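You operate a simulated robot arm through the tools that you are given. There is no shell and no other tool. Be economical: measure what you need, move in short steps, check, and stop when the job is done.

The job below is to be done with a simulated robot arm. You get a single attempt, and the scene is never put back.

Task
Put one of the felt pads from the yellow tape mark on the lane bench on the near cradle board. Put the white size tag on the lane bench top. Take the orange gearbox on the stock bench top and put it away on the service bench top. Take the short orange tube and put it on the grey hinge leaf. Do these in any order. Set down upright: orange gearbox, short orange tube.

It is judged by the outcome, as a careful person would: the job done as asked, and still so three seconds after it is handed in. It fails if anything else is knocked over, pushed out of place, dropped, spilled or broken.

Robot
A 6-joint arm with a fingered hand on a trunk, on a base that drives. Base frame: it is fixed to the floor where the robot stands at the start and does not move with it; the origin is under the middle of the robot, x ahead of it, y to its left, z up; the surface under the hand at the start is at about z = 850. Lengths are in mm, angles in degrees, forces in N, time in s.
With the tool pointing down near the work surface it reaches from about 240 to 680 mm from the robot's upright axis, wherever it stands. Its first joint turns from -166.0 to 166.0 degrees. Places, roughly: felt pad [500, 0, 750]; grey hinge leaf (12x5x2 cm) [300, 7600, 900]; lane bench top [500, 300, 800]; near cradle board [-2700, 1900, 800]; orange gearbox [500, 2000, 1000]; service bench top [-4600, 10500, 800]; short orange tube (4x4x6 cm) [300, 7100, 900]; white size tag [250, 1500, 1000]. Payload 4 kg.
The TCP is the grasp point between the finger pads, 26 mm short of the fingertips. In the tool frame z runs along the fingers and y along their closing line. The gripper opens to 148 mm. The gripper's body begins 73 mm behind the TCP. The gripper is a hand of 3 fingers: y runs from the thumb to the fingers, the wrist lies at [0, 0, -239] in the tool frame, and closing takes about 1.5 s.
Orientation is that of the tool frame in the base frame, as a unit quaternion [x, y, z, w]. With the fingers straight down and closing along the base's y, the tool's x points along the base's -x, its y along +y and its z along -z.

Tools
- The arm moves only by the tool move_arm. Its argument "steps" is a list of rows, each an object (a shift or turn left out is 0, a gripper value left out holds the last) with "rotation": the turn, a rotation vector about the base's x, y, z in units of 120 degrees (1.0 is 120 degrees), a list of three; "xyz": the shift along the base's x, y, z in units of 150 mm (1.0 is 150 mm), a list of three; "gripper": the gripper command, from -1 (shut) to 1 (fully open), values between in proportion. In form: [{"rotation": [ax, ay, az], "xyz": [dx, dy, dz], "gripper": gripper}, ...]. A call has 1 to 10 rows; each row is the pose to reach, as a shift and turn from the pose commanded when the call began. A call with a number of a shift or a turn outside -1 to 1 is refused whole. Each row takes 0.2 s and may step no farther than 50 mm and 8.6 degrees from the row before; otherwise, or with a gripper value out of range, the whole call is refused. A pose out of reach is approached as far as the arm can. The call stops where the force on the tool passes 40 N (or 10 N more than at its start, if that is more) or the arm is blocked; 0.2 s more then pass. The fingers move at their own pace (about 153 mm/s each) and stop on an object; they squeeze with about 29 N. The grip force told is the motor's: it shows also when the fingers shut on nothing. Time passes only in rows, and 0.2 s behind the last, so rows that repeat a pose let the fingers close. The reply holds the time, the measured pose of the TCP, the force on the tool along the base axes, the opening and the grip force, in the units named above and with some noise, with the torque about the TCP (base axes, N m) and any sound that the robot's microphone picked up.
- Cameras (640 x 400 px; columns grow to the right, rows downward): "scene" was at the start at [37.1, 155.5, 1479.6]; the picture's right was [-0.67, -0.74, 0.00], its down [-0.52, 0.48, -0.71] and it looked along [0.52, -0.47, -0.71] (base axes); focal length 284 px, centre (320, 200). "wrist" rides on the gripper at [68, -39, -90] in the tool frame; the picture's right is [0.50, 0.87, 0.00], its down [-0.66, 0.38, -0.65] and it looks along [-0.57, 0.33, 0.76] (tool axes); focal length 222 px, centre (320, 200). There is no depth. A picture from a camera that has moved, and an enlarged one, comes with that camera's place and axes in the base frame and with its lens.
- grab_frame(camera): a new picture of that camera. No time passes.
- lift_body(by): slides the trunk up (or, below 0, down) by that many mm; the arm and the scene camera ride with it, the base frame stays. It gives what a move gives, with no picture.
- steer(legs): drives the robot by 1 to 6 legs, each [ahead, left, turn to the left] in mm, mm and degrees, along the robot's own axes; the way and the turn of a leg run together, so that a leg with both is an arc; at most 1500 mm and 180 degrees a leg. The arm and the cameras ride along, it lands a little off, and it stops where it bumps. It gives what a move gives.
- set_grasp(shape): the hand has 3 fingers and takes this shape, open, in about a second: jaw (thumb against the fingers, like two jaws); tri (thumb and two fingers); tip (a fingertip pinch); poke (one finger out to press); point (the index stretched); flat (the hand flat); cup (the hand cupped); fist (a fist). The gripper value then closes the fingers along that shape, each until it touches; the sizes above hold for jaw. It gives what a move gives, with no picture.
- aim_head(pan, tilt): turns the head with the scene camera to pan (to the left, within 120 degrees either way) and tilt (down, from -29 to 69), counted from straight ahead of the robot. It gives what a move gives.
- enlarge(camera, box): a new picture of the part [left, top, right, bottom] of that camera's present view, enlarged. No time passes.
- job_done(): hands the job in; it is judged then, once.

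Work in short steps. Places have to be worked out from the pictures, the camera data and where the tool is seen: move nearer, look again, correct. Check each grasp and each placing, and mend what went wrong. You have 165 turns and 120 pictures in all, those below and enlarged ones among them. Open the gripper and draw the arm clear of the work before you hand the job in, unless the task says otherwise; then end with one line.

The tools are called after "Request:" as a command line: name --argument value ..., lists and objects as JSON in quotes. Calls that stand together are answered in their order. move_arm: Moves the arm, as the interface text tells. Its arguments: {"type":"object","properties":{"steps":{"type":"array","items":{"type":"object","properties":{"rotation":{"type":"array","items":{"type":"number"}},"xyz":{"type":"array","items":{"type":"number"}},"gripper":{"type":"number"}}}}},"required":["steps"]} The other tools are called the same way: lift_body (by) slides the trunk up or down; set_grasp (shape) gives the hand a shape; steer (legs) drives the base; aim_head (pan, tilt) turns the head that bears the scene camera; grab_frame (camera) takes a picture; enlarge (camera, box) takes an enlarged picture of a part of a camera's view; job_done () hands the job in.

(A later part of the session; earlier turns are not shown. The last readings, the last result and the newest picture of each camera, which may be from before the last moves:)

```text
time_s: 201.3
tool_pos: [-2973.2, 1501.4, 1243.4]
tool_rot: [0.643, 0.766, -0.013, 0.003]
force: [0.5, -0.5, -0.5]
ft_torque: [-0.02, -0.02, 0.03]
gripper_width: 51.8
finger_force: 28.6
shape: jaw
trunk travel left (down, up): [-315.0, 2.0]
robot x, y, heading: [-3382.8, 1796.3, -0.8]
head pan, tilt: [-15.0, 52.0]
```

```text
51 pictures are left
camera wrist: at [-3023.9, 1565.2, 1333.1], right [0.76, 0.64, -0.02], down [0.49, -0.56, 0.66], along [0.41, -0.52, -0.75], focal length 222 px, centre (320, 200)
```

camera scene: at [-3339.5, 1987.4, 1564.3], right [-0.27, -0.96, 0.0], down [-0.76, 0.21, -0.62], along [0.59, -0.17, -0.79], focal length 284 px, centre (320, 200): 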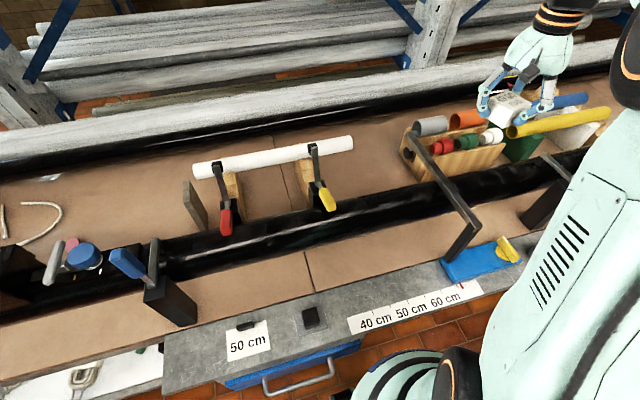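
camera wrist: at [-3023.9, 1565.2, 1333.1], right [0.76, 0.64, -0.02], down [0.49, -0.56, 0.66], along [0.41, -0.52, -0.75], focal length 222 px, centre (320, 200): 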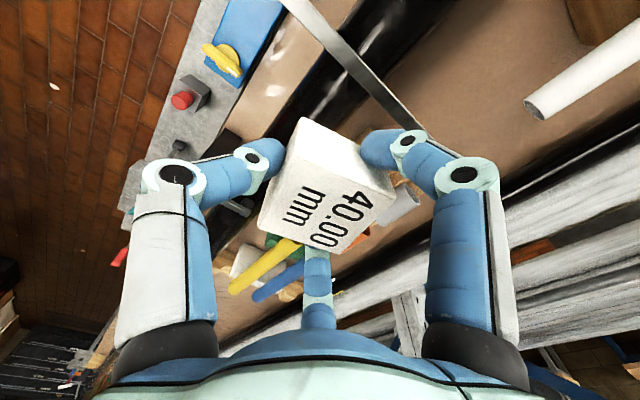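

The free patch lies at about (-2755, 1630). I go 80 mm nearer and bring the hand over it at height.

Request:
steer --legs '[[80, 0, 0]]'

Request:
move_arm --steps '[{"xyz": [0.2, 0.2, 0]}, {"xyz": [0.4, 0.4, 0]}, {"xyz": [0.6, 0.6, 0]}, {"xyz": [0.8, 0.8, 0]}, {"xyz": [0.92, 0.87, 0]}, {"xyz": [0.92, 0.87, -0.3]}, {"xyz": [0.92, 0.87, -0.6]}]'

Request:
grab_frame --camera "scene"

Request:
grab_frame --camera "wrist"

```text
time_s: 202.4
tool_pos: [-2894.3, 1500.1, 1242.5]
tool_rot: [0.642, 0.766, -0.013, 0.002]
force: [-0.1, 0.1, -0.1]
ft_torque: [-0.02, 0.01, -0.01]
gripper_width: 51.7
finger_force: 29.2
shape: jaw
trunk travel left (down, up): [-315.0, 2.0]
robot x, y, heading: [-3307.2, 1797.0, -0.9]
head pan, tilt: [-15.0, 52.0]
```

```text
time_s: 204.0
tool_pos: [-2754.8, 1631.6, 1152.2]
tool_rot: [0.643, 0.766, -0.013, 0.003]
force: [0.6, -0.4, -0.8]
ft_torque: [-0.02, 0.0, 0.03]
gripper_width: 51.9
finger_force: 29.2
shape: jaw
trunk travel left (down, up): [-315.0, 2.0]
robot x, y, heading: [-3305.8, 1794.3, -0.9]
head pan, tilt: [-15.0, 52.0]
```

```text
50 pictures are left
camera scene: at [-3259.2, 1985.9, 1564.3], right [-0.27, -0.96, 0.0], down [-0.76, 0.22, -0.62], along [0.59, -0.17, -0.79], focal length 284 px, centre (320, 200)
```

scene: 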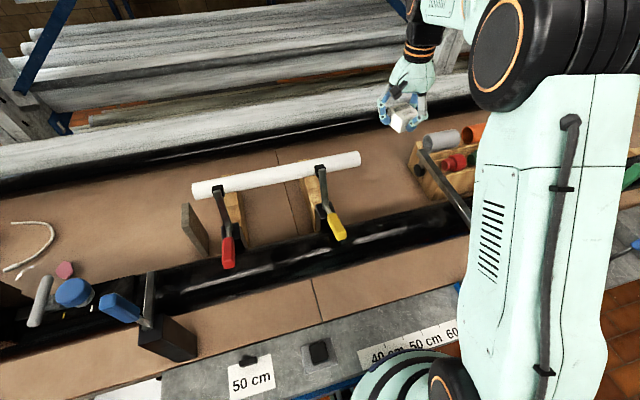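

```text
49 pictures are left
camera wrist: at [-2805.0, 1695.5, 1241.7], right [0.77, 0.64, -0.02], down [0.49, -0.56, 0.66], along [0.41, -0.52, -0.75], focal length 222 px, centre (320, 200)
```

wrist: 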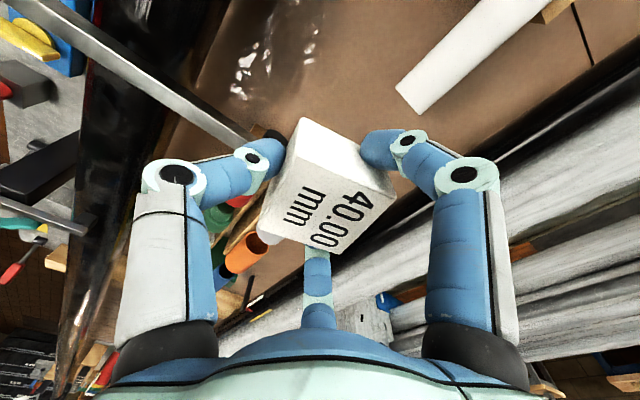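

Below is bare board. I descend, first to about z=905.

Request:
move_arm --steps '[{"xyz": [0, 0.04, -0.3]}, {"xyz": [0, 0.06, -0.6]}, {"xyz": [0, 0.06, -0.9]}, {"xyz": [0, 0.06, -1]}]'

Request:
move_arm --steps '[{"xyz": [0, 0, -0.2]}, {"xyz": [0, 0, -0.4]}, {"xyz": [0, 0, -0.6]}]'

Request:
grab_frame --camera "wrist"

Request:
enlarge --camera "scene" --box '[300, 60, 480, 200]'

```text
time_s: 205.0
tool_pos: [-2757.8, 1640.2, 1002.5]
tool_rot: [0.643, 0.766, -0.013, 0.004]
force: [-0.7, -0.8, -1.3]
ft_torque: [0.02, -0.01, -0.03]
gripper_width: 51.2
finger_force: 28.8
shape: jaw
trunk travel left (down, up): [-315.0, 2.0]
robot x, y, heading: [-3304.8, 1800.9, -0.9]
head pan, tilt: [-15.0, 52.0]
```

```text
time_s: 205.8
tool_pos: [-2757.5, 1641.4, 913.7]
tool_rot: [0.642, 0.767, -0.013, 0.004]
force: [-0.1, 0.0, -0.6]
ft_torque: [-0.01, 0.0, 0.01]
gripper_width: 51.7
finger_force: 29.0
shape: jaw
trunk travel left (down, up): [-315.0, 2.0]
robot x, y, heading: [-3308.6, 1795.1, -1.0]
head pan, tilt: [-15.0, 52.0]
```

```text
48 pictures are left
camera wrist: at [-2807.7, 1704.8, 1003.8], right [0.77, 0.64, -0.02], down [0.49, -0.56, 0.66], along [0.41, -0.52, -0.75], focal length 222 px, centre (320, 200)
```

wrist: 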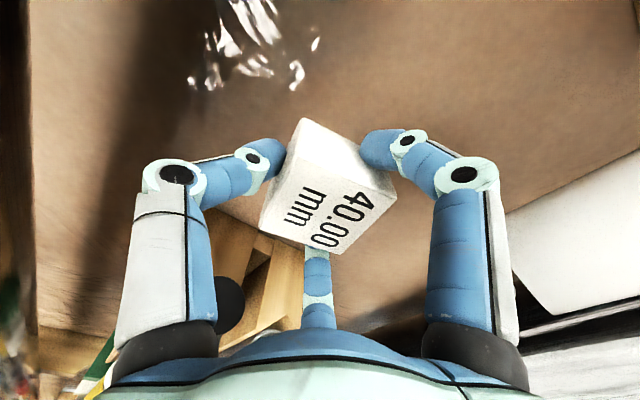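

```text
2.86 times, centred on (390, 130) of scene
camera zoom: at [-3259.2, 1985.9, 1564.3], right [-0.27, -0.96, 0.0], down [-0.76, 0.22, -0.62], along [0.59, -0.17, -0.79], focal length 813 px, centre (120, 400)
```

zoom: 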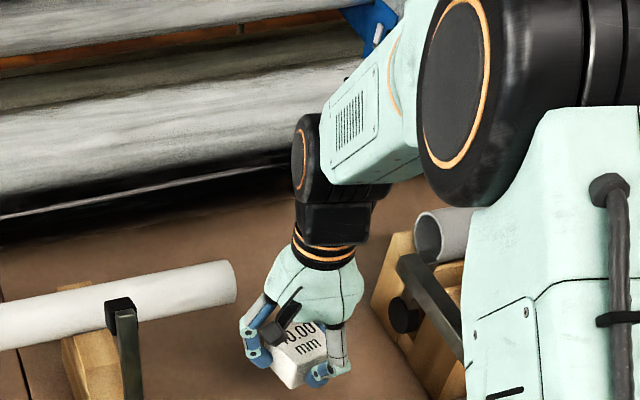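

Clear on all sides. I lower toward expected contact near z=883.

Request:
move_arm --steps '[{"xyz": [0, 0, -0.08]}, {"xyz": [0, 0, -0.14]}, {"xyz": [0, 0, -0.18]}, {"xyz": [0, 0, -0.2]}]'

```text
time_s: 206.8
tool_pos: [-2756.9, 1640.1, 884.3]
tool_rot: [0.642, 0.766, -0.014, 0.004]
force: [-1.5, 0.1, -0.6]
ft_torque: [0.01, -0.01, 0.0]
gripper_width: 51.5
finger_force: 29.5
shape: jaw
trunk travel left (down, up): [-315.0, 2.0]
robot x, y, heading: [-3307.2, 1795.6, -0.9]
head pan, tilt: [-15.0, 52.0]
```

Request:
move_arm --steps '[{"xyz": [0, 0, -0.02]}, {"xyz": [0, 0, -0.04]}]'

Request:
grab_frame --camera "wrist"

```text
time_s: 207.4
tool_pos: [-2757.3, 1639.8, 877.1]
tool_rot: [0.643, 0.766, -0.014, 0.003]
force: [-0.5, 0.4, 0.8]
ft_torque: [0.02, 0.02, 0.02]
gripper_width: 51.5
finger_force: 29.3
shape: jaw
trunk travel left (down, up): [-315.0, 2.0]
robot x, y, heading: [-3309.0, 1796.6, -1.1]
head pan, tilt: [-15.0, 52.0]
```

```text
46 pictures are left
camera wrist: at [-2807.2, 1703.3, 968.1], right [0.77, 0.64, -0.02], down [0.49, -0.56, 0.66], along [0.41, -0.52, -0.75], focal length 222 px, centre (320, 200)
```

wrist: 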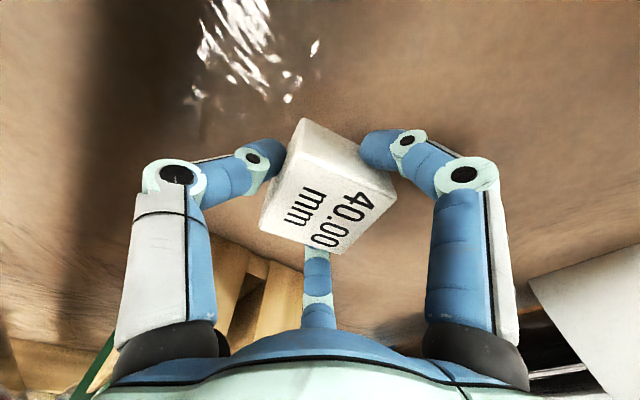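

No contact yet; board is a bit lower. I continue down in small steps.

Request:
move_arm --steps '[{"xyz": [0, 0, -0.03]}, {"xyz": [0, 0, -0.06]}, {"xyz": [0, 0, -0.08]}, {"xyz": [0, 0, -0.1]}]'

```text
time_s: 208.4
tool_pos: [-2756.9, 1639.3, 862.3]
tool_rot: [0.643, 0.766, -0.013, 0.003]
force: [0.4, 0.1, -0.8]
ft_torque: [-0.01, -0.02, 0.0]
gripper_width: 51.7
finger_force: 29.1
shape: jaw
trunk travel left (down, up): [-315.0, 2.0]
robot x, y, heading: [-3305.6, 1796.8, -0.8]
head pan, tilt: [-15.0, 52.0]
```

Request:
move_arm --steps '[{"xyz": [0, 0, -0.03]}, {"xyz": [0, 0, -0.06]}, {"xyz": [0, 0, -0.08]}, {"xyz": [0, 0, -0.1]}]'

Request:
enlarge --camera "scene" --box '[320, 80, 480, 200]'

```text
time_s: 209.4
tool_pos: [-2757.4, 1639.3, 847.3]
tool_rot: [0.643, 0.766, -0.013, 0.003]
force: [-0.5, -0.1, 0.2]
ft_torque: [-0.03, 0.01, -0.02]
gripper_width: 51.6
finger_force: 29.1
shape: jaw
trunk travel left (down, up): [-315.0, 2.0]
robot x, y, heading: [-3307.6, 1796.9, -1.0]
head pan, tilt: [-15.0, 52.0]
```

```text
3.33 times, centred on (400, 140) of scene
camera zoom: at [-3259.7, 1986.0, 1564.3], right [-0.27, -0.96, 0.0], down [-0.76, 0.22, -0.62], along [0.59, -0.17, -0.79], focal length 948 px, centre (53, 400)
```

zoom: 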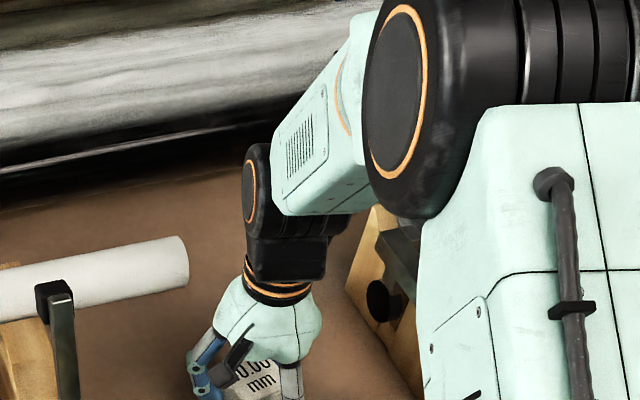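

Request:
grab_frame --camera "wrist"

```text
44 pictures are left
camera wrist: at [-2807.1, 1702.8, 936.8], right [0.77, 0.64, -0.02], down [0.49, -0.56, 0.66], along [0.41, -0.52, -0.75], focal length 222 px, centre (320, 200)
```

wrist: 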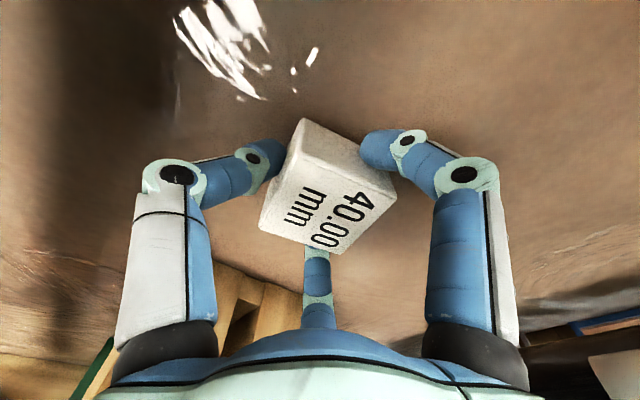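

Plenty of clearance around. I continue lowering.

Request:
move_arm --steps '[{"xyz": [0, 0, -0.03]}, {"xyz": [0, 0, -0.06]}, {"xyz": [0, 0, -0.08]}, {"xyz": [0, 0, -0.1]}]'

```text
time_s: 210.4
tool_pos: [-2756.9, 1640.0, 832.4]
tool_rot: [0.642, 0.766, -0.014, 0.004]
force: [0.6, -0.4, 0.8]
ft_torque: [0.06, -0.08, -0.02]
gripper_width: 51.9
finger_force: 29.1
shape: jaw
trunk travel left (down, up): [-315.0, 2.0]
robot x, y, heading: [-3307.9, 1797.3, -0.7]
head pan, tilt: [-15.0, 52.0]
```

Perhaps just touching. A few mm more.

Request:
move_arm --steps '[{"xyz": [0, 0, -0.02]}, {"xyz": [0, 0, -0.035]}]'

```text
time_s: 211.0
tool_pos: [-2756.5, 1640.6, 830.9]
tool_rot: [0.643, 0.766, -0.011, 0.006]
force: [-2.7, 0.7, 28.3]
ft_torque: [-0.01, -0.05, 0.04]
gripper_width: 52.4
finger_force: 29.0
shape: jaw
trunk travel left (down, up): [-315.0, 2.0]
robot x, y, heading: [-3305.7, 1792.3, -0.7]
head pan, tilt: [-15.0, 52.0]
```

Firm contact: board at z≈798. I relax the press by 3 mm, open, and rise.

Request:
move_arm --steps '[{"xyz": [0, 0, 0.02]}, {"xyz": [0, 0, 0.02], "gripper": -0.1}, {"xyz": [0, 0, 0.02], "gripper": 0.25}, {"xyz": [0, 0, 0.02], "gripper": 0.25}, {"xyz": [0, 0, 0.3], "gripper": 0.25}, {"xyz": [0, 0, 0.6], "gripper": 0.25}, {"xyz": [0, 0, 0.9], "gripper": 0.25}]'

Request:
move_arm --steps '[{"xyz": [0, 0, 0.3]}, {"xyz": [0, 0, 0.6]}, {"xyz": [0, 0, 0.9]}, {"xyz": [0, 0, 1]}]'

Request:
grab_frame --camera "wrist"

Request:
grab_frame --camera "scene"

```text
time_s: 212.6
tool_pos: [-2758.1, 1641.8, 963.3]
tool_rot: [0.643, 0.766, -0.012, 0.003]
force: [-1.0, 0.4, 0.1]
ft_torque: [0.0, 0.0, -0.01]
gripper_width: 92.1
finger_force: 0.0
shape: jaw
trunk travel left (down, up): [-315.0, 2.0]
robot x, y, heading: [-3303.8, 1797.3, -0.7]
head pan, tilt: [-15.0, 52.0]
```

```text
time_s: 213.6
tool_pos: [-2755.7, 1639.8, 1112.3]
tool_rot: [0.643, 0.766, -0.013, 0.003]
force: [0.0, 0.3, -0.4]
ft_torque: [0.01, -0.03, -0.01]
gripper_width: 91.9
finger_force: 0.1
shape: jaw
trunk travel left (down, up): [-315.0, 2.0]
robot x, y, heading: [-3304.9, 1798.0, -0.9]
head pan, tilt: [-15.0, 52.0]
```

```text
43 pictures are left
camera wrist: at [-2807.3, 1703.8, 1203.0], right [0.77, 0.64, -0.02], down [0.49, -0.56, 0.66], along [0.41, -0.52, -0.75], focal length 222 px, centre (320, 200)
```

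wrist: 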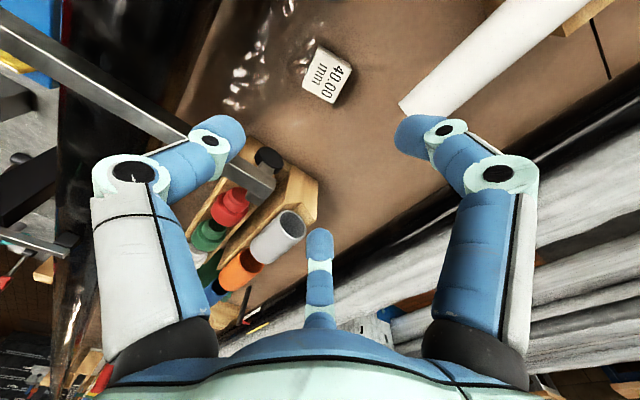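

```text
42 pictures are left
camera scene: at [-3259.7, 1986.0, 1564.3], right [-0.27, -0.96, 0.0], down [-0.76, 0.22, -0.62], along [0.59, -0.17, -0.79], focal length 284 px, centre (320, 200)
```

scene: 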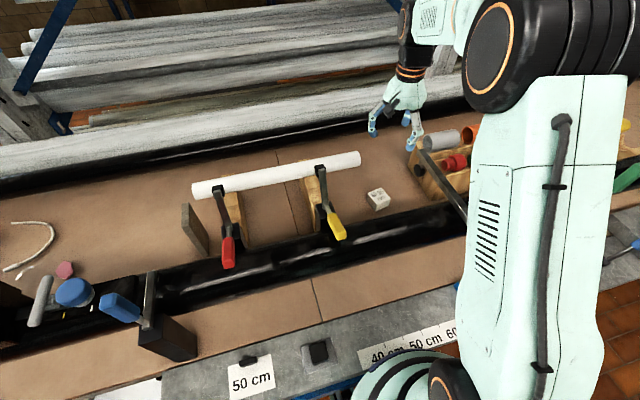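

The pad sits flat on the cradle board, clear of everything. Now I retract and raise the hand, then drive back round to the stock bench for the gearbox.

Request:
move_arm --steps '[{"xyz": [0, 0, 0.3]}, {"xyz": [0, 0, 0.6]}, {"xyz": [-0.2, 0.1, 0.8]}, {"xyz": [-0.45, 0.2, 0.8]}, {"xyz": [-0.7, 0.3, 0.8]}, {"xyz": [-0.95, 0.4, 0.8]}]'

Request:
steer --legs '[[-270, 0, 1], [0, 1500, 0], [0, 1500, 0], [0, 200, 0]]'

```text
time_s: 215.0
tool_pos: [-2900.2, 1700.4, 1233.4]
tool_rot: [0.643, 0.766, -0.013, 0.004]
force: [0.1, -0.5, 0.1]
ft_torque: [-0.05, -0.03, 0.02]
gripper_width: 92.1
finger_force: 0.0
shape: jaw
trunk travel left (down, up): [-315.0, 2.0]
robot x, y, heading: [-3307.1, 1796.9, -0.8]
head pan, tilt: [-15.0, 52.0]
```

```text
time_s: 244.4
tool_pos: [-3149.5, 4862.7, 1232.9]
tool_rot: [0.646, 0.763, -0.013, 0.004]
force: [0.6, -0.3, 0.7]
ft_torque: [-0.02, 0.03, 0.01]
gripper_width: 91.8
finger_force: 0.1
shape: jaw
trunk travel left (down, up): [-315.0, 2.0]
robot x, y, heading: [-3554.4, 4958.3, -1.4]
head pan, tilt: [-15.0, 52.0]
```

Request:
steer --legs '[[1500, 60, 1.4], [1500, 0, 0], [130, 0, 0], [0, -1500, 0], [0, -1000, 0]]'

Request:
aim_head --pan -20 --tilt 35

Request:
grab_frame --camera "scene"

```text
refused: leg 1 is longer than a leg can be; nothing moved
```

```text
time_s: 245.2
tool_pos: [-3148.9, 4861.3, 1233.2]
tool_rot: [0.647, 0.762, -0.013, 0.004]
force: [0.0, 0.2, -0.4]
ft_torque: [-0.02, -0.03, -0.01]
gripper_width: 92.0
finger_force: 0.1
shape: jaw
trunk travel left (down, up): [-315.0, 2.0]
robot x, y, heading: [-3552.6, 4959.8, -1.5]
head pan, tilt: [-20.0, 35.0]
```

```text
41 pictures are left
camera scene: at [-3497.1, 5140.7, 1588.6], right [-0.37, -0.93, 0.0], down [-0.53, 0.21, -0.82], along [0.76, -0.3, -0.57], focal length 284 px, centre (320, 200)
```

scene: 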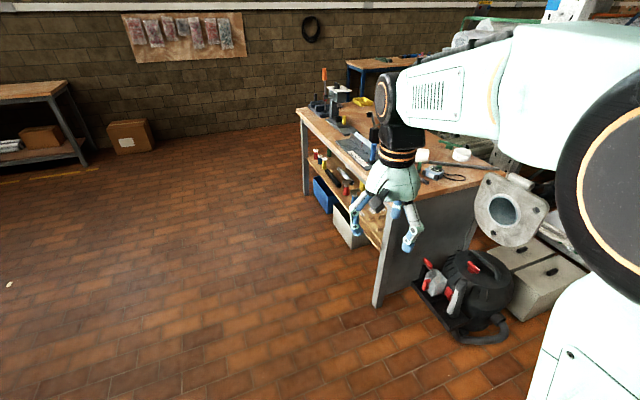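

The way east is clear. I drive there and then along the aisle back to the stock bench.

Request:
steer --legs '[[1490, 80, 1.5], [1490, 0, 0], [130, 0, 0], [0, -1500, 0], [0, -1200, 0]]'

Request:
aim_head --pan -20 --tilt 40

Request:
grab_frame --camera "scene"

```text
time_s: 283.8
tool_pos: [-110.9, 2178.3, 1232.2]
tool_rot: [0.644, 0.765, -0.012, 0.004]
force: [-0.6, -0.5, -0.4]
ft_torque: [-0.02, 0.03, 0.03]
gripper_width: 91.8
finger_force: 0.1
shape: jaw
trunk travel left (down, up): [-315.0, 2.0]
robot x, y, heading: [-517.6, 2275.7, -1.2]
head pan, tilt: [-20.0, 35.0]
```

```text
time_s: 284.4
tool_pos: [-110.7, 2178.2, 1232.6]
tool_rot: [0.644, 0.765, -0.014, 0.004]
force: [0.9, -0.4, 0.5]
ft_torque: [0.02, -0.01, -0.01]
gripper_width: 92.0
finger_force: 0.0
shape: jaw
trunk travel left (down, up): [-315.0, 2.0]
robot x, y, heading: [-515.3, 2276.0, -1.1]
head pan, tilt: [-20.0, 40.0]
```

```text
40 pictures are left
camera scene: at [-464.1, 2455.6, 1581.1], right [-0.36, -0.93, 0.0], down [-0.6, 0.23, -0.77], along [0.72, -0.27, -0.64], focal length 284 px, centre (320, 200)
```

scene: 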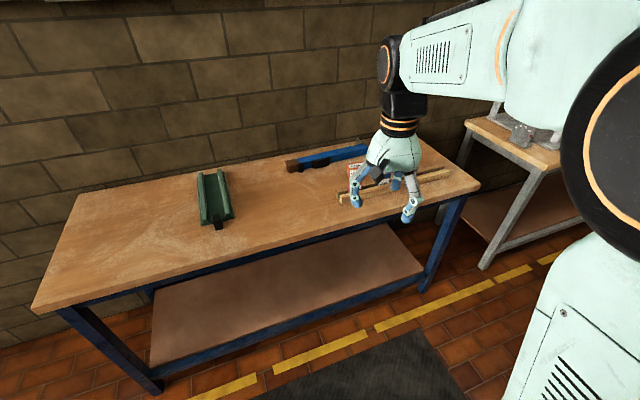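

Earlier views triangulate the gearbox to about (451, 1938, 878). I drive up to the bench in front of it.

Request:
steer --legs '[[0, -280, 1.1], [410, 0, 0]]'

Request:
aim_head --pan -20 --tilt 50

Request:
grab_frame --camera "scene"

Request:
grab_frame --camera "wrist"

```text
time_s: 289.6
tool_pos: [298.1, 1908.1, 1232.7]
tool_rot: [0.638, 0.77, -0.012, 0.004]
force: [1.2, 0.0, -0.2]
ft_torque: [0.03, 0.01, -0.01]
gripper_width: 92.2
finger_force: 0.1
shape: jaw
trunk travel left (down, up): [-315.0, 2.0]
robot x, y, heading: [-110.3, 1999.4, -0.2]
head pan, tilt: [-20.0, 40.0]
```

```text
time_s: 290.3
tool_pos: [297.1, 1909.0, 1233.6]
tool_rot: [0.638, 0.77, -0.013, 0.004]
force: [-0.7, -0.1, -0.7]
ft_torque: [-0.02, 0.01, 0.02]
gripper_width: 91.9
finger_force: 0.0
shape: jaw
trunk travel left (down, up): [-315.0, 2.0]
robot x, y, heading: [-109.1, 2002.6, -0.3]
head pan, tilt: [-20.0, 50.0]
```

```text
39 pictures are left
camera scene: at [-67.0, 2183.3, 1567.0], right [-0.35, -0.94, 0.0], down [-0.72, 0.27, -0.64], along [0.6, -0.22, -0.77], focal length 284 px, centre (320, 200)
```

scene: 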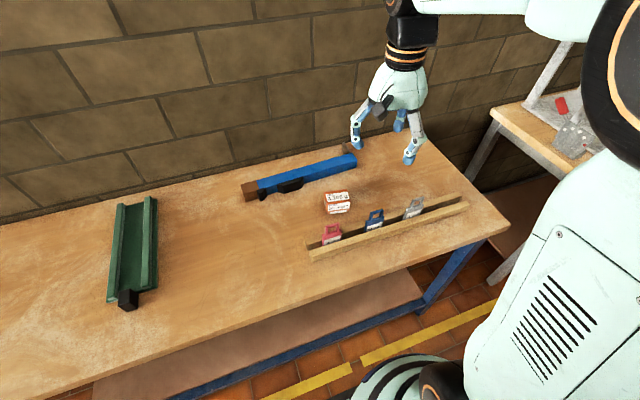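

```text
38 pictures are left
camera wrist: at [246.7, 1970.9, 1323.0], right [0.76, 0.65, -0.02], down [0.5, -0.56, 0.66], along [0.42, -0.51, -0.75], focal length 222 px, centre (320, 200)
```

wrist: 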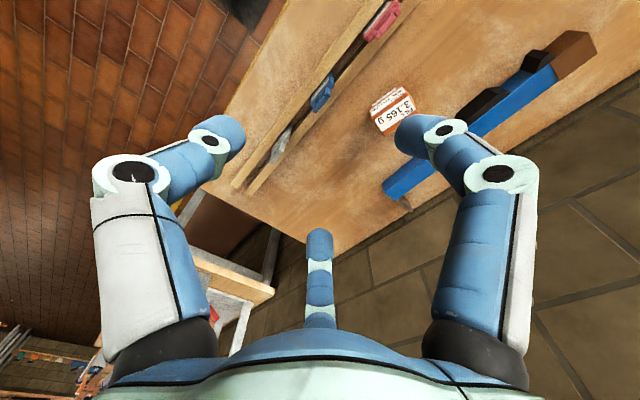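

Both views agree: gearbox at about (446, 1941). I move above and lower to z≈1085.

Request:
move_arm --steps '[{"xyz": [0.25, 0.05, 0]}, {"xyz": [0.5, 0.1, 0]}, {"xyz": [0.75, 0.15, 0], "gripper": 0.3}, {"xyz": [0.98, 0.21, -0.1]}, {"xyz": [0.98, 0.21, -0.4]}, {"xyz": [0.98, 0.21, -0.7]}, {"xyz": [0.98, 0.21, -1]}]'

Request:
grab_frame --camera "wrist"

Request:
enlarge --camera "scene" --box '[270, 100, 430, 240]'

```text
time_s: 291.9
tool_pos: [443.7, 1938.5, 1083.2]
tool_rot: [0.638, 0.77, -0.012, 0.003]
force: [0.5, 0.1, 0.2]
ft_torque: [-0.02, -0.06, 0.0]
gripper_width: 95.6
finger_force: 0.1
shape: jaw
trunk travel left (down, up): [-315.0, 2.0]
robot x, y, heading: [-109.2, 1999.4, -0.1]
head pan, tilt: [-20.0, 50.0]
```

```text
37 pictures are left
camera wrist: at [393.6, 2001.9, 1172.8], right [0.76, 0.65, -0.02], down [0.5, -0.56, 0.66], along [0.42, -0.51, -0.75], focal length 222 px, centre (320, 200)
```

wrist: 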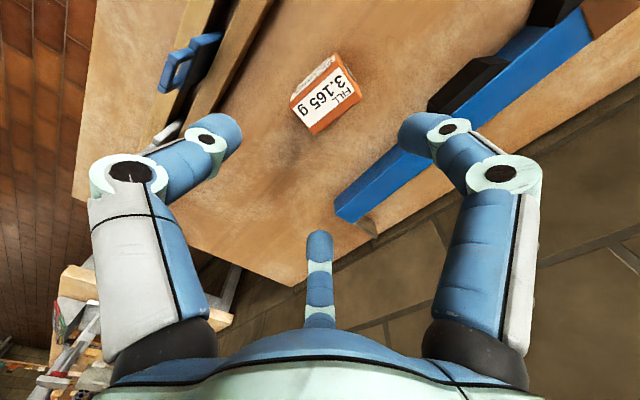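

```text
2.86 times, centred on (350, 170) of scene
camera zoom: at [-66.6, 2183.1, 1566.9], right [-0.35, -0.94, 0.0], down [-0.72, 0.27, -0.64], along [0.6, -0.22, -0.77], focal length 813 px, centre (234, 286)
```

zoom: 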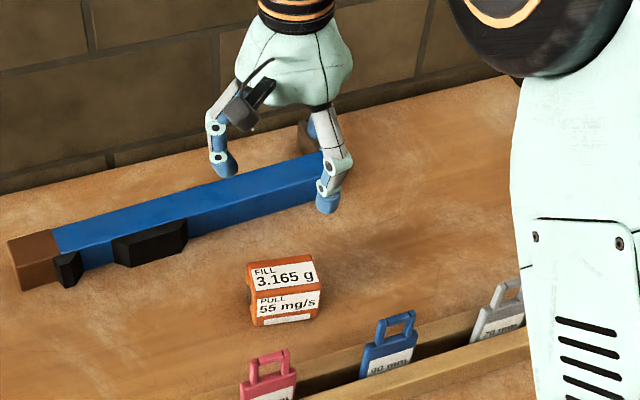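

The gearbox is about 45×70 mm with its short axis turned about -10°. I turn the hand -21°, centre on (454, 1935) and lower to z≈940.

Request:
move_arm --steps '[{"rotation": [0, 0, -0.06], "xyz": [0.03, -0.01, -0.2]}, {"rotation": [0, 0, -0.12], "xyz": [0.06, -0.02, -0.4]}, {"rotation": [0, 0, -0.17], "xyz": [0.06, -0.02, -0.65]}, {"rotation": [0, 0, -0.17], "xyz": [0.06, -0.02, -0.9]}]'

Request:
grab_frame --camera "wrist"

```text
time_s: 292.9
tool_pos: [452.8, 1937.7, 949.1]
tool_rot: [0.765, 0.644, -0.013, 0.002]
force: [0.4, -0.1, -0.1]
ft_torque: [-0.01, 0.01, -0.03]
gripper_width: 95.9
finger_force: 0.1
shape: jaw
trunk travel left (down, up): [-315.0, 2.0]
robot x, y, heading: [-112.8, 2002.2, 0.0]
head pan, tilt: [-20.0, 50.0]
```

```text
35 pictures are left
camera wrist: at [427.2, 2013.1, 1038.4], right [0.94, 0.35, -0.02], down [0.27, -0.7, 0.66], along [0.21, -0.63, -0.75], focal length 222 px, centre (320, 200)
```

wrist: 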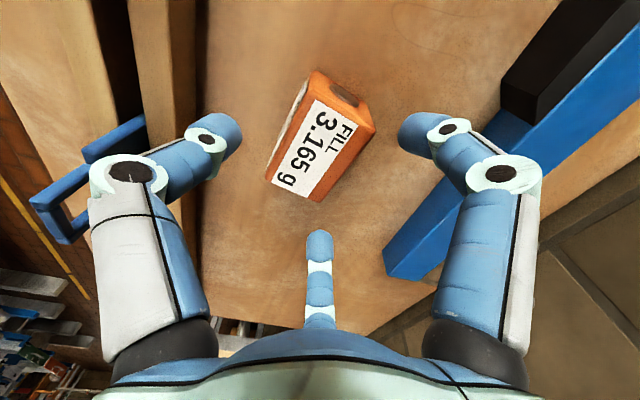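

Aligned and centred. I lower the last ~70 mm and close on it.

Request:
move_arm --steps '[{"xyz": [0, -0.02, -0.22]}, {"xyz": [0, -0.02, -0.46]}, {"xyz": [0, -0.02, -0.46], "gripper": 0}, {"xyz": [0, -0.02, -0.46], "gripper": -0.5}, {"xyz": [0, -0.02, -0.46], "gripper": -1}, {"xyz": [0, -0.02, -0.46], "gripper": -1}, {"xyz": [0, -0.02, -0.46], "gripper": -1}]'

Request:
grab_frame --camera "wrist"

```text
time_s: 294.5
tool_pos: [452.4, 1932.9, 879.9]
tool_rot: [0.764, 0.645, -0.014, 0.001]
force: [-0.5, -0.8, 0.0]
ft_torque: [0.09, 0.08, -0.04]
gripper_width: 52.6
finger_force: 28.5
shape: jaw
trunk travel left (down, up): [-315.0, 2.0]
robot x, y, heading: [-109.0, 1999.0, -0.1]
head pan, tilt: [-20.0, 50.0]
```

```text
34 pictures are left
camera wrist: at [426.0, 2009.3, 969.9], right [0.94, 0.35, -0.02], down [0.27, -0.7, 0.66], along [0.21, -0.63, -0.75], focal length 222 px, centre (320, 200)
```

wrist: 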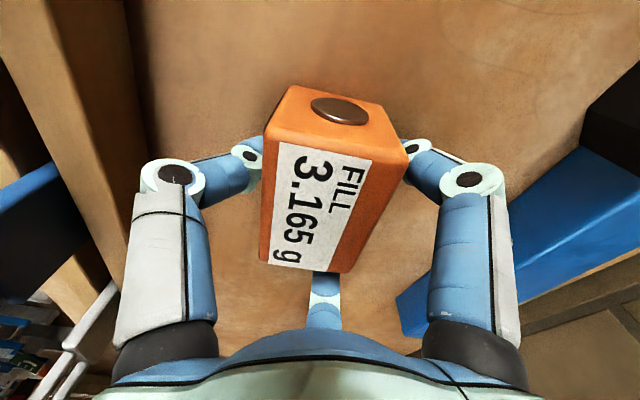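

Gripped at 52.6 mm. I lift it straight up and check.

Request:
move_arm --steps '[{"xyz": [0, 0, 0.1]}, {"xyz": [0, 0, 0.3]}, {"xyz": [0, 0, 0.6]}, {"xyz": [0, 0, 0.9]}]'

Request:
move_arm --steps '[{"xyz": [-0.1, 0, 0.3]}, {"xyz": [-0.2, 0, 0.6]}, {"xyz": [-0.4, 0, 0.8]}, {"xyz": [-0.6, 0, 0.9]}, {"xyz": [-0.85, 0, 1]}]'

Request:
grab_frame --camera "scene"

```text
time_s: 295.5
tool_pos: [452.8, 1933.7, 1014.8]
tool_rot: [0.764, 0.645, -0.013, 0.001]
force: [0.1, -0.2, -3.5]
ft_torque: [-0.03, -0.01, 0.01]
gripper_width: 52.3
finger_force: 29.2
shape: jaw
trunk travel left (down, up): [-315.0, 2.0]
robot x, y, heading: [-109.5, 2000.2, 0.0]
head pan, tilt: [-20.0, 50.0]
```

```text
time_s: 296.7
tool_pos: [322.7, 1935.9, 1166.1]
tool_rot: [0.764, 0.645, -0.012, 0.001]
force: [0.0, -0.2, -2.7]
ft_torque: [-0.01, -0.03, -0.03]
gripper_width: 51.9
finger_force: 29.1
shape: jaw
trunk travel left (down, up): [-315.0, 2.0]
robot x, y, heading: [-112.4, 1998.5, -0.3]
head pan, tilt: [-20.0, 50.0]
```

```text
33 pictures are left
camera scene: at [-68.9, 2183.5, 1566.9], right [-0.35, -0.94, 0.0], down [-0.72, 0.27, -0.64], along [0.6, -0.22, -0.77], focal length 284 px, centre (320, 200)
```

scene: 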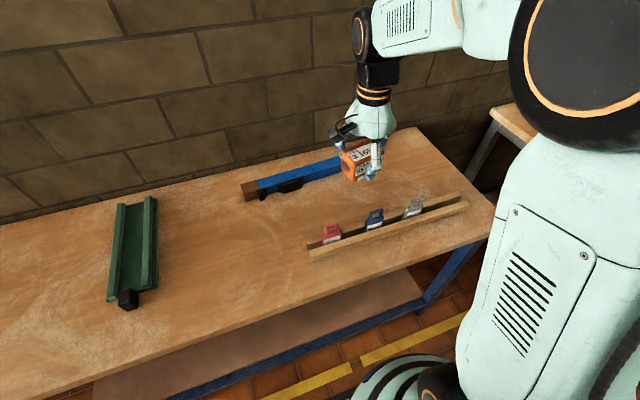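

Gearbox held upright. I back off, turn north and drive up the aisle, then look toward the service bench.

Request:
steer --legs '[[-380, 0, 0], [0, 0, 90], [1490, 0, 0], [1490, 0, 0]]'

Request:
aim_head --pan 30 --tilt 12

Request:
grab_frame --camera "scene"

```text
time_s: 316.8
tool_pos: [-492.9, 5392.2, 1165.2]
tool_rot: [0.076, 0.997, -0.009, 0.01]
force: [0.4, -0.1, -2.7]
ft_torque: [0.01, -0.04, 0.0]
gripper_width: 51.4
finger_force: 28.9
shape: jaw
trunk travel left (down, up): [-315.0, 2.0]
robot x, y, heading: [-548.9, 4953.1, 90.9]
head pan, tilt: [-20.0, 50.0]
```

```text
time_s: 318.0
tool_pos: [-491.6, 5391.9, 1166.5]
tool_rot: [0.076, 0.997, -0.009, 0.01]
force: [-0.1, -0.1, -2.4]
ft_torque: [0.01, -0.03, 0.0]
gripper_width: 51.3
finger_force: 29.2
shape: jaw
trunk travel left (down, up): [-315.0, 2.0]
robot x, y, heading: [-547.9, 4957.5, 90.9]
head pan, tilt: [30.0, 12.0]
```

```text
32 pictures are left
camera scene: at [-803.7, 5001.8, 1625.5], right [0.86, 0.51, 0.0], down [0.11, -0.18, -0.98], along [-0.5, 0.84, -0.21], focal length 284 px, centre (320, 200)
```

scene: 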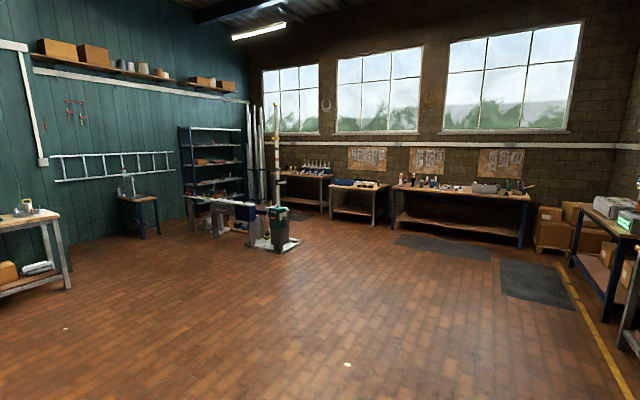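

The service bench is the left-most one on the north wall. I drive north to y≈9450 on the clear floor, then sidestep west partway.

Request:
steer --legs '[[1490, 0, -0.9], [1490, 0, 0], [1490, 0, 0], [0, 1490, 0], [0, 1300, 0]]'

Request:
aim_head --pan 35 --tilt 25

Request:
grab_frame --camera "scene"

```text
time_s: 363.1
tool_pos: [-3306.9, 9738.3, 1165.4]
tool_rot: [0.065, 0.998, -0.009, 0.011]
force: [1.5, -0.4, -3.2]
ft_torque: [0.05, -0.06, 0.0]
gripper_width: 51.0
finger_force: 29.3
shape: jaw
trunk travel left (down, up): [-315.0, 2.0]
robot x, y, heading: [-3354.9, 9300.5, 92.1]
head pan, tilt: [30.0, 12.0]
```

```text
time_s: 363.9
tool_pos: [-3306.4, 9737.3, 1164.5]
tool_rot: [0.065, 0.998, -0.009, 0.01]
force: [-0.2, -0.3, -2.9]
ft_torque: [0.0, -0.05, -0.02]
gripper_width: 50.9
finger_force: 28.5
shape: jaw
trunk travel left (down, up): [-315.0, 2.0]
robot x, y, heading: [-3349.6, 9297.4, 92.2]
head pan, tilt: [35.0, 25.0]
```

```text
31 pictures are left
camera scene: at [-3614.3, 9334.8, 1604.5], right [0.8, 0.6, 0.0], down [0.25, -0.34, -0.91], along [-0.55, 0.72, -0.42], focal length 284 px, centre (320, 200)
```

scene: 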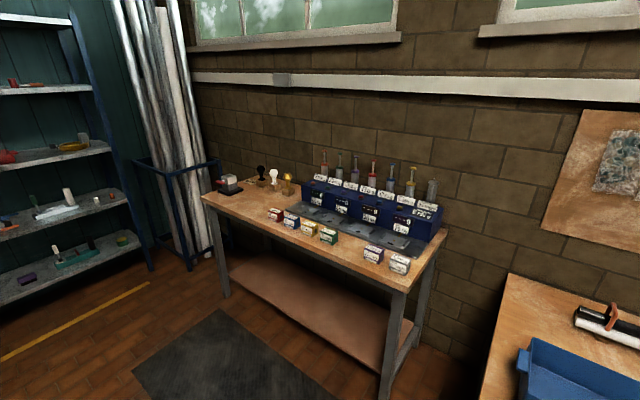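

The bench has a free area on its left front at about (-4880, 10300). I sidestep west and then approach.

Request:
steer --legs '[[0, 1490, -2.2], [450, 0, 0]]'

Request:
aim_head --pan -10 --tilt 45

Request:
grab_frame --camera "scene"

Request:
grab_frame --camera "wrist"

```text
time_s: 379.6
tool_pos: [-4780.3, 10176.7, 1164.7]
tool_rot: [0.092, 0.996, -0.01, 0.01]
force: [0.0, 0.8, -3.2]
ft_torque: [-0.03, -0.04, -0.01]
gripper_width: 50.9
finger_force: 28.9
shape: jaw
trunk travel left (down, up): [-315.0, 2.0]
robot x, y, heading: [-4850.5, 9743.7, 88.7]
head pan, tilt: [35.0, 25.0]
```

```text
time_s: 380.7
tool_pos: [-4780.3, 10176.1, 1164.6]
tool_rot: [0.092, 0.996, -0.009, 0.011]
force: [-0.6, 0.2, -2.0]
ft_torque: [-0.03, -0.05, 0.05]
gripper_width: 51.1
finger_force: 28.7
shape: jaw
trunk travel left (down, up): [-315.0, 2.0]
robot x, y, heading: [-4847.6, 9742.8, 88.8]
head pan, tilt: [-10.0, 45.0]
```

```text
30 pictures are left
camera scene: at [-5043.7, 9794.1, 1573.9], right [0.98, -0.19, 0.0], down [-0.14, -0.69, -0.71], along [0.14, 0.69, -0.71], focal length 284 px, centre (320, 200)
```

scene: 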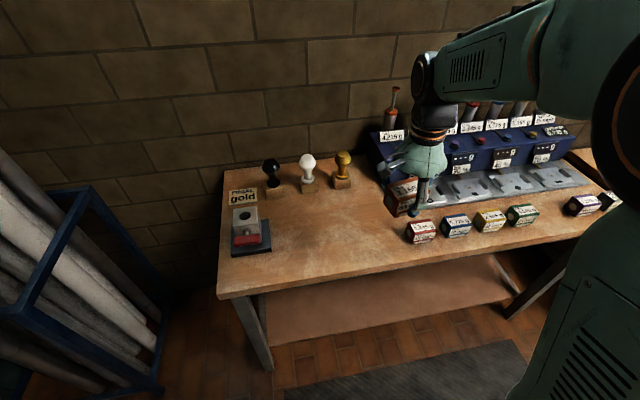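

```text
29 pictures are left
camera wrist: at [-4856.3, 10152.6, 1254.8], right [-0.33, 0.94, -0.02], down [0.7, 0.26, 0.66], along [0.63, 0.2, -0.75], focal length 222 px, centre (320, 200)
```

wrist: 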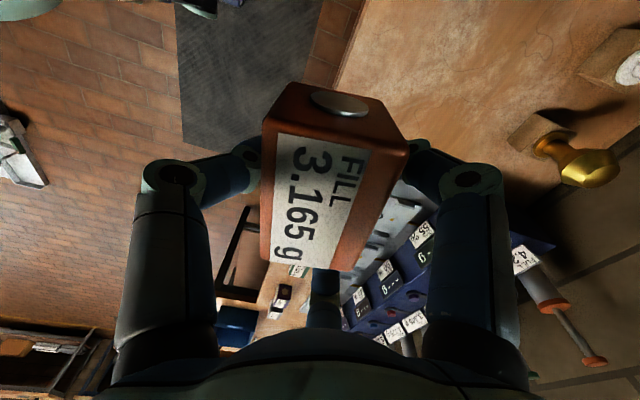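

The patch between the charger (x<-5086) and the red box (x>-4680) is free. I move above (-4860, 10310) and lower.

Request:
move_arm --steps '[{"xyz": [-0.15, 0.25, 0]}, {"xyz": [-0.3, 0.5, 0]}, {"xyz": [-0.45, 0.75, 0]}, {"xyz": [-0.53, 0.89, -0.2]}, {"xyz": [-0.53, 0.89, -0.5]}, {"xyz": [-0.53, 0.89, -0.8]}, {"xyz": [-0.53, 0.89, -1]}]'

Request:
move_arm --steps '[{"xyz": [0, 0, -0.25]}, {"xyz": [0, 0, -0.5]}]'

Request:
grab_frame --camera "scene"

```text
time_s: 382.3
tool_pos: [-4860.5, 10308.2, 1015.1]
tool_rot: [0.092, 0.996, -0.008, 0.01]
force: [0.1, 0.3, -2.8]
ft_torque: [0.02, -0.01, -0.02]
gripper_width: 50.6
finger_force: 29.2
shape: jaw
trunk travel left (down, up): [-315.0, 2.0]
robot x, y, heading: [-4851.3, 9742.9, 88.8]
head pan, tilt: [-10.0, 45.0]
```

```text
time_s: 382.9
tool_pos: [-4858.7, 10307.9, 938.8]
tool_rot: [0.092, 0.996, -0.008, 0.01]
force: [0.3, 0.1, -3.1]
ft_torque: [-0.01, -0.02, 0.01]
gripper_width: 50.7
finger_force: 29.1
shape: jaw
trunk travel left (down, up): [-315.0, 2.0]
robot x, y, heading: [-4849.6, 9742.1, 88.9]
head pan, tilt: [-10.0, 45.0]
```

```text
28 pictures are left
camera scene: at [-5043.7, 9794.5, 1573.8], right [0.98, -0.19, 0.0], down [-0.14, -0.69, -0.71], along [0.14, 0.69, -0.71], focal length 284 px, centre (320, 200)
```

scene: 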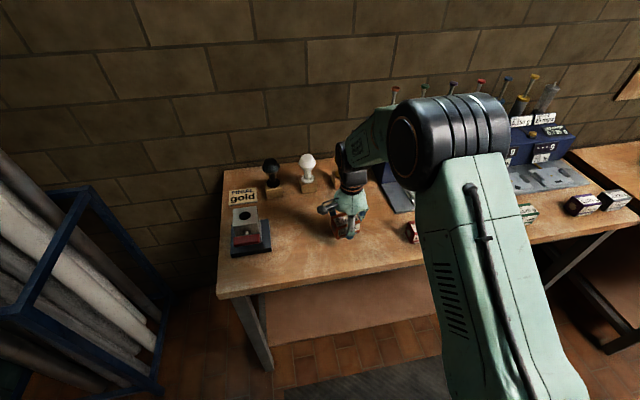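

Clear. I lower toward contact in small steps.

Request:
move_arm --steps '[{"xyz": [0, 0, -0.15]}, {"xyz": [0, 0, -0.28]}, {"xyz": [0, 0, -0.32]}, {"xyz": [0, 0, -0.345]}, {"xyz": [0, 0, -0.37]}, {"xyz": [0, 0, -0.39]}]'

```text
time_s: 384.3
tool_pos: [-4859.0, 10307.6, 881.6]
tool_rot: [0.093, 0.996, -0.008, 0.01]
force: [0.9, -0.9, -2.4]
ft_torque: [-0.01, -0.02, 0.01]
gripper_width: 50.8
finger_force: 29.0
shape: jaw
trunk travel left (down, up): [-315.0, 2.0]
robot x, y, heading: [-4850.9, 9741.0, 88.8]
head pan, tilt: [-10.0, 45.0]
```

Request:
move_arm --steps '[{"xyz": [0, 0, -0.02]}, {"xyz": [0, 0, -0.04]}, {"xyz": [0, 0, -0.06]}, {"xyz": [0, 0, -0.075]}]'

```text
time_s: 385.2
tool_pos: [-4859.9, 10309.0, 876.1]
tool_rot: [0.092, 0.996, -0.003, 0.01]
force: [1.6, -7.9, 30.7]
ft_torque: [-0.6, 0.25, 0.11]
gripper_width: 52.2
finger_force: 28.8
shape: jaw
trunk travel left (down, up): [-315.0, 2.0]
robot x, y, heading: [-4851.1, 9739.0, 88.9]
head pan, tilt: [-10.0, 45.0]
stopped in row 4: the force on the tool passed its limit at 42 N (the readings are from after the stop); the commanded pose is now the measured one
```

Contact at TCP z≈877. I ease off 1.5 mm, open slowly and rise.

Request:
move_arm --steps '[{"xyz": [0, 0, 0.01]}, {"xyz": [0, 0, 0.01], "gripper": -0.2}, {"xyz": [0, 0, 0.01], "gripper": 0.1}, {"xyz": [0, 0, 0.01], "gripper": 0.3}, {"xyz": [0, 0, 0.01], "gripper": 0.3}, {"xyz": [0, 0, 0.25], "gripper": 0.3}, {"xyz": [0, 0, 0.55]}, {"xyz": [0, 0, 0.85]}]'

Request:
move_arm --steps '[{"xyz": [0, 0, 0.3]}, {"xyz": [0, -0.1, 0.6]}, {"xyz": [0, -0.25, 0.85]}, {"xyz": [0, -0.55, 0.95]}, {"xyz": [0, -0.85, 0.95]}]'

Request:
grab_frame --camera "scene"

```text
time_s: 387.0
tool_pos: [-4860.2, 10311.2, 1001.7]
tool_rot: [0.092, 0.996, -0.006, 0.01]
force: [0.5, -1.0, -0.3]
ft_torque: [0.01, 0.0, -0.03]
gripper_width: 95.9
finger_force: 0.0
shape: jaw
trunk travel left (down, up): [-315.0, 2.0]
robot x, y, heading: [-4853.6, 9743.8, 88.9]
head pan, tilt: [-10.0, 45.0]
```

```text
time_s: 388.2
tool_pos: [-4860.8, 10182.9, 1144.0]
tool_rot: [0.092, 0.996, -0.006, 0.01]
force: [-0.1, 0.1, 0.6]
ft_torque: [-0.01, -0.02, -0.01]
gripper_width: 95.8
finger_force: 0.1
shape: jaw
trunk travel left (down, up): [-315.0, 2.0]
robot x, y, heading: [-4849.7, 9738.7, 88.7]
head pan, tilt: [-10.0, 45.0]
```

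```text
27 pictures are left
camera scene: at [-5043.6, 9792.1, 1573.8], right [0.98, -0.19, 0.0], down [-0.14, -0.69, -0.71], along [0.14, 0.69, -0.71], focal length 284 px, centre (320, 200)
```

scene: 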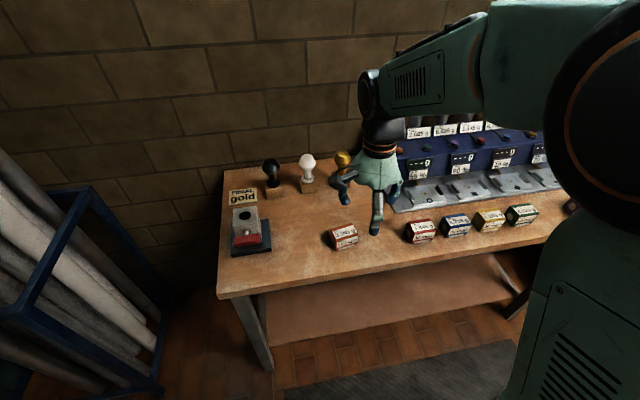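

The gearbox stands upright on the service bench. Now I drive to the east-wall bench for the orange tube.

Request:
steer --legs '[[-440, 0, 0], [0, 0, -88.8], [1490, 0, 0], [1490, 0, 0], [1100, 0, 0]]'

Request:
steer --legs '[[0, -1490, 0]]'

Request:
aim_head --pan -20 --tilt 25

Request:
grab_frame --camera "scene"

```text
time_s: 413.8
tool_pos: [-342.5, 9184.6, 1144.8]
tool_rot: [0.777, 0.629, -0.012, 0.002]
force: [-0.7, -0.7, -0.1]
ft_torque: [-0.02, 0.03, -0.02]
gripper_width: 96.0
finger_force: 0.1
shape: jaw
trunk travel left (down, up): [-315.0, 2.0]
robot x, y, heading: [-788.1, 9185.5, -2.3]
head pan, tilt: [-10.0, 45.0]
```

```text
time_s: 427.1
tool_pos: [-423.3, 7677.0, 1144.7]
tool_rot: [0.783, 0.622, -0.012, 0.002]
force: [0.0, 0.1, -0.4]
ft_torque: [0.01, -0.01, 0.04]
gripper_width: 96.0
finger_force: 0.0
shape: jaw
trunk travel left (down, up): [-315.0, 2.0]
robot x, y, heading: [-867.7, 7687.9, -3.8]
head pan, tilt: [-10.0, 45.0]
```

```text
time_s: 427.9
tool_pos: [-422.8, 7677.5, 1143.6]
tool_rot: [0.783, 0.622, -0.011, 0.003]
force: [-0.3, 0.3, -0.2]
ft_torque: [-0.01, 0.03, 0.0]
gripper_width: 95.8
finger_force: 0.0
shape: jaw
trunk travel left (down, up): [-315.0, 2.0]
robot x, y, heading: [-867.7, 7691.4, -4.0]
head pan, tilt: [-20.0, 25.0]
```

```text
26 pictures are left
camera scene: at [-796.8, 7862.0, 1604.3], right [-0.4, -0.92, 0.0], down [-0.39, 0.17, -0.91], along [0.83, -0.36, -0.42], focal length 284 px, centre (320, 200)
```

scene: 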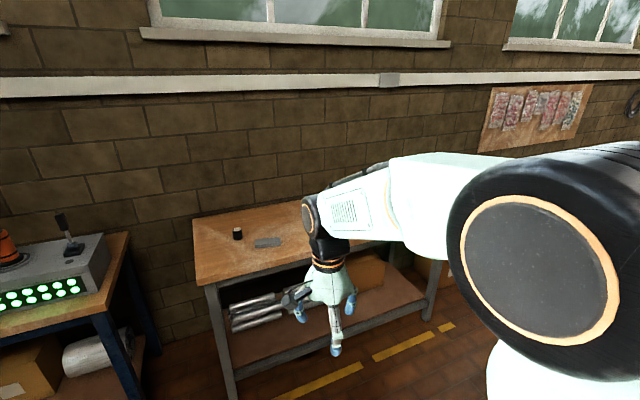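

The hinge leaf is at about (350, 7635). I drive closer, between the leaf and the tube, and look.

Request:
steer --legs '[[0, -300, 4], [640, 0, 0]]'

Request:
aim_head --pan -10 --tilt 40

Request:
grab_frame --camera "scene"

Request:
grab_frame --camera "wrist"

```text
time_s: 434.3
tool_pos: [191.3, 7417.6, 1144.6]
tool_rot: [0.758, 0.652, -0.011, 0.003]
force: [-1.2, -0.6, -0.2]
ft_torque: [-0.02, 0.0, 0.01]
gripper_width: 95.8
finger_force: 0.1
shape: jaw
trunk travel left (down, up): [-315.0, 2.0]
robot x, y, heading: [-247.3, 7393.5, 1.0]
head pan, tilt: [-20.0, 25.0]
```

```text
time_s: 435.0
tool_pos: [191.3, 7418.1, 1144.8]
tool_rot: [0.758, 0.652, -0.011, 0.002]
force: [-0.2, -0.4, -0.8]
ft_torque: [0.0, -0.02, -0.02]
gripper_width: 96.0
finger_force: 0.0
shape: jaw
trunk travel left (down, up): [-315.0, 2.0]
robot x, y, heading: [-251.2, 7390.1, 1.0]
head pan, tilt: [-10.0, 40.0]
```

```text
25 pictures are left
camera scene: at [-199.1, 7588.6, 1581.2], right [-0.16, -0.99, 0.0], down [-0.63, 0.1, -0.77], along [0.76, -0.12, -0.64], focal length 284 px, centre (320, 200)
```

scene: 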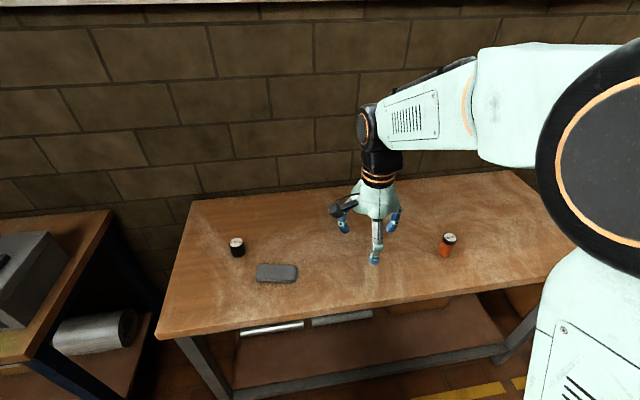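

```text
24 pictures are left
camera wrist: at [163.6, 7493.4, 1234.3], right [0.93, 0.37, -0.02], down [0.29, -0.69, 0.66], along [0.23, -0.62, -0.75], focal length 222 px, centre (320, 200)
```

wrist: 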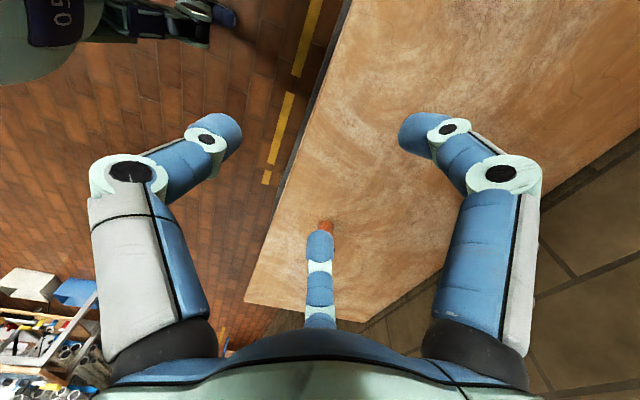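

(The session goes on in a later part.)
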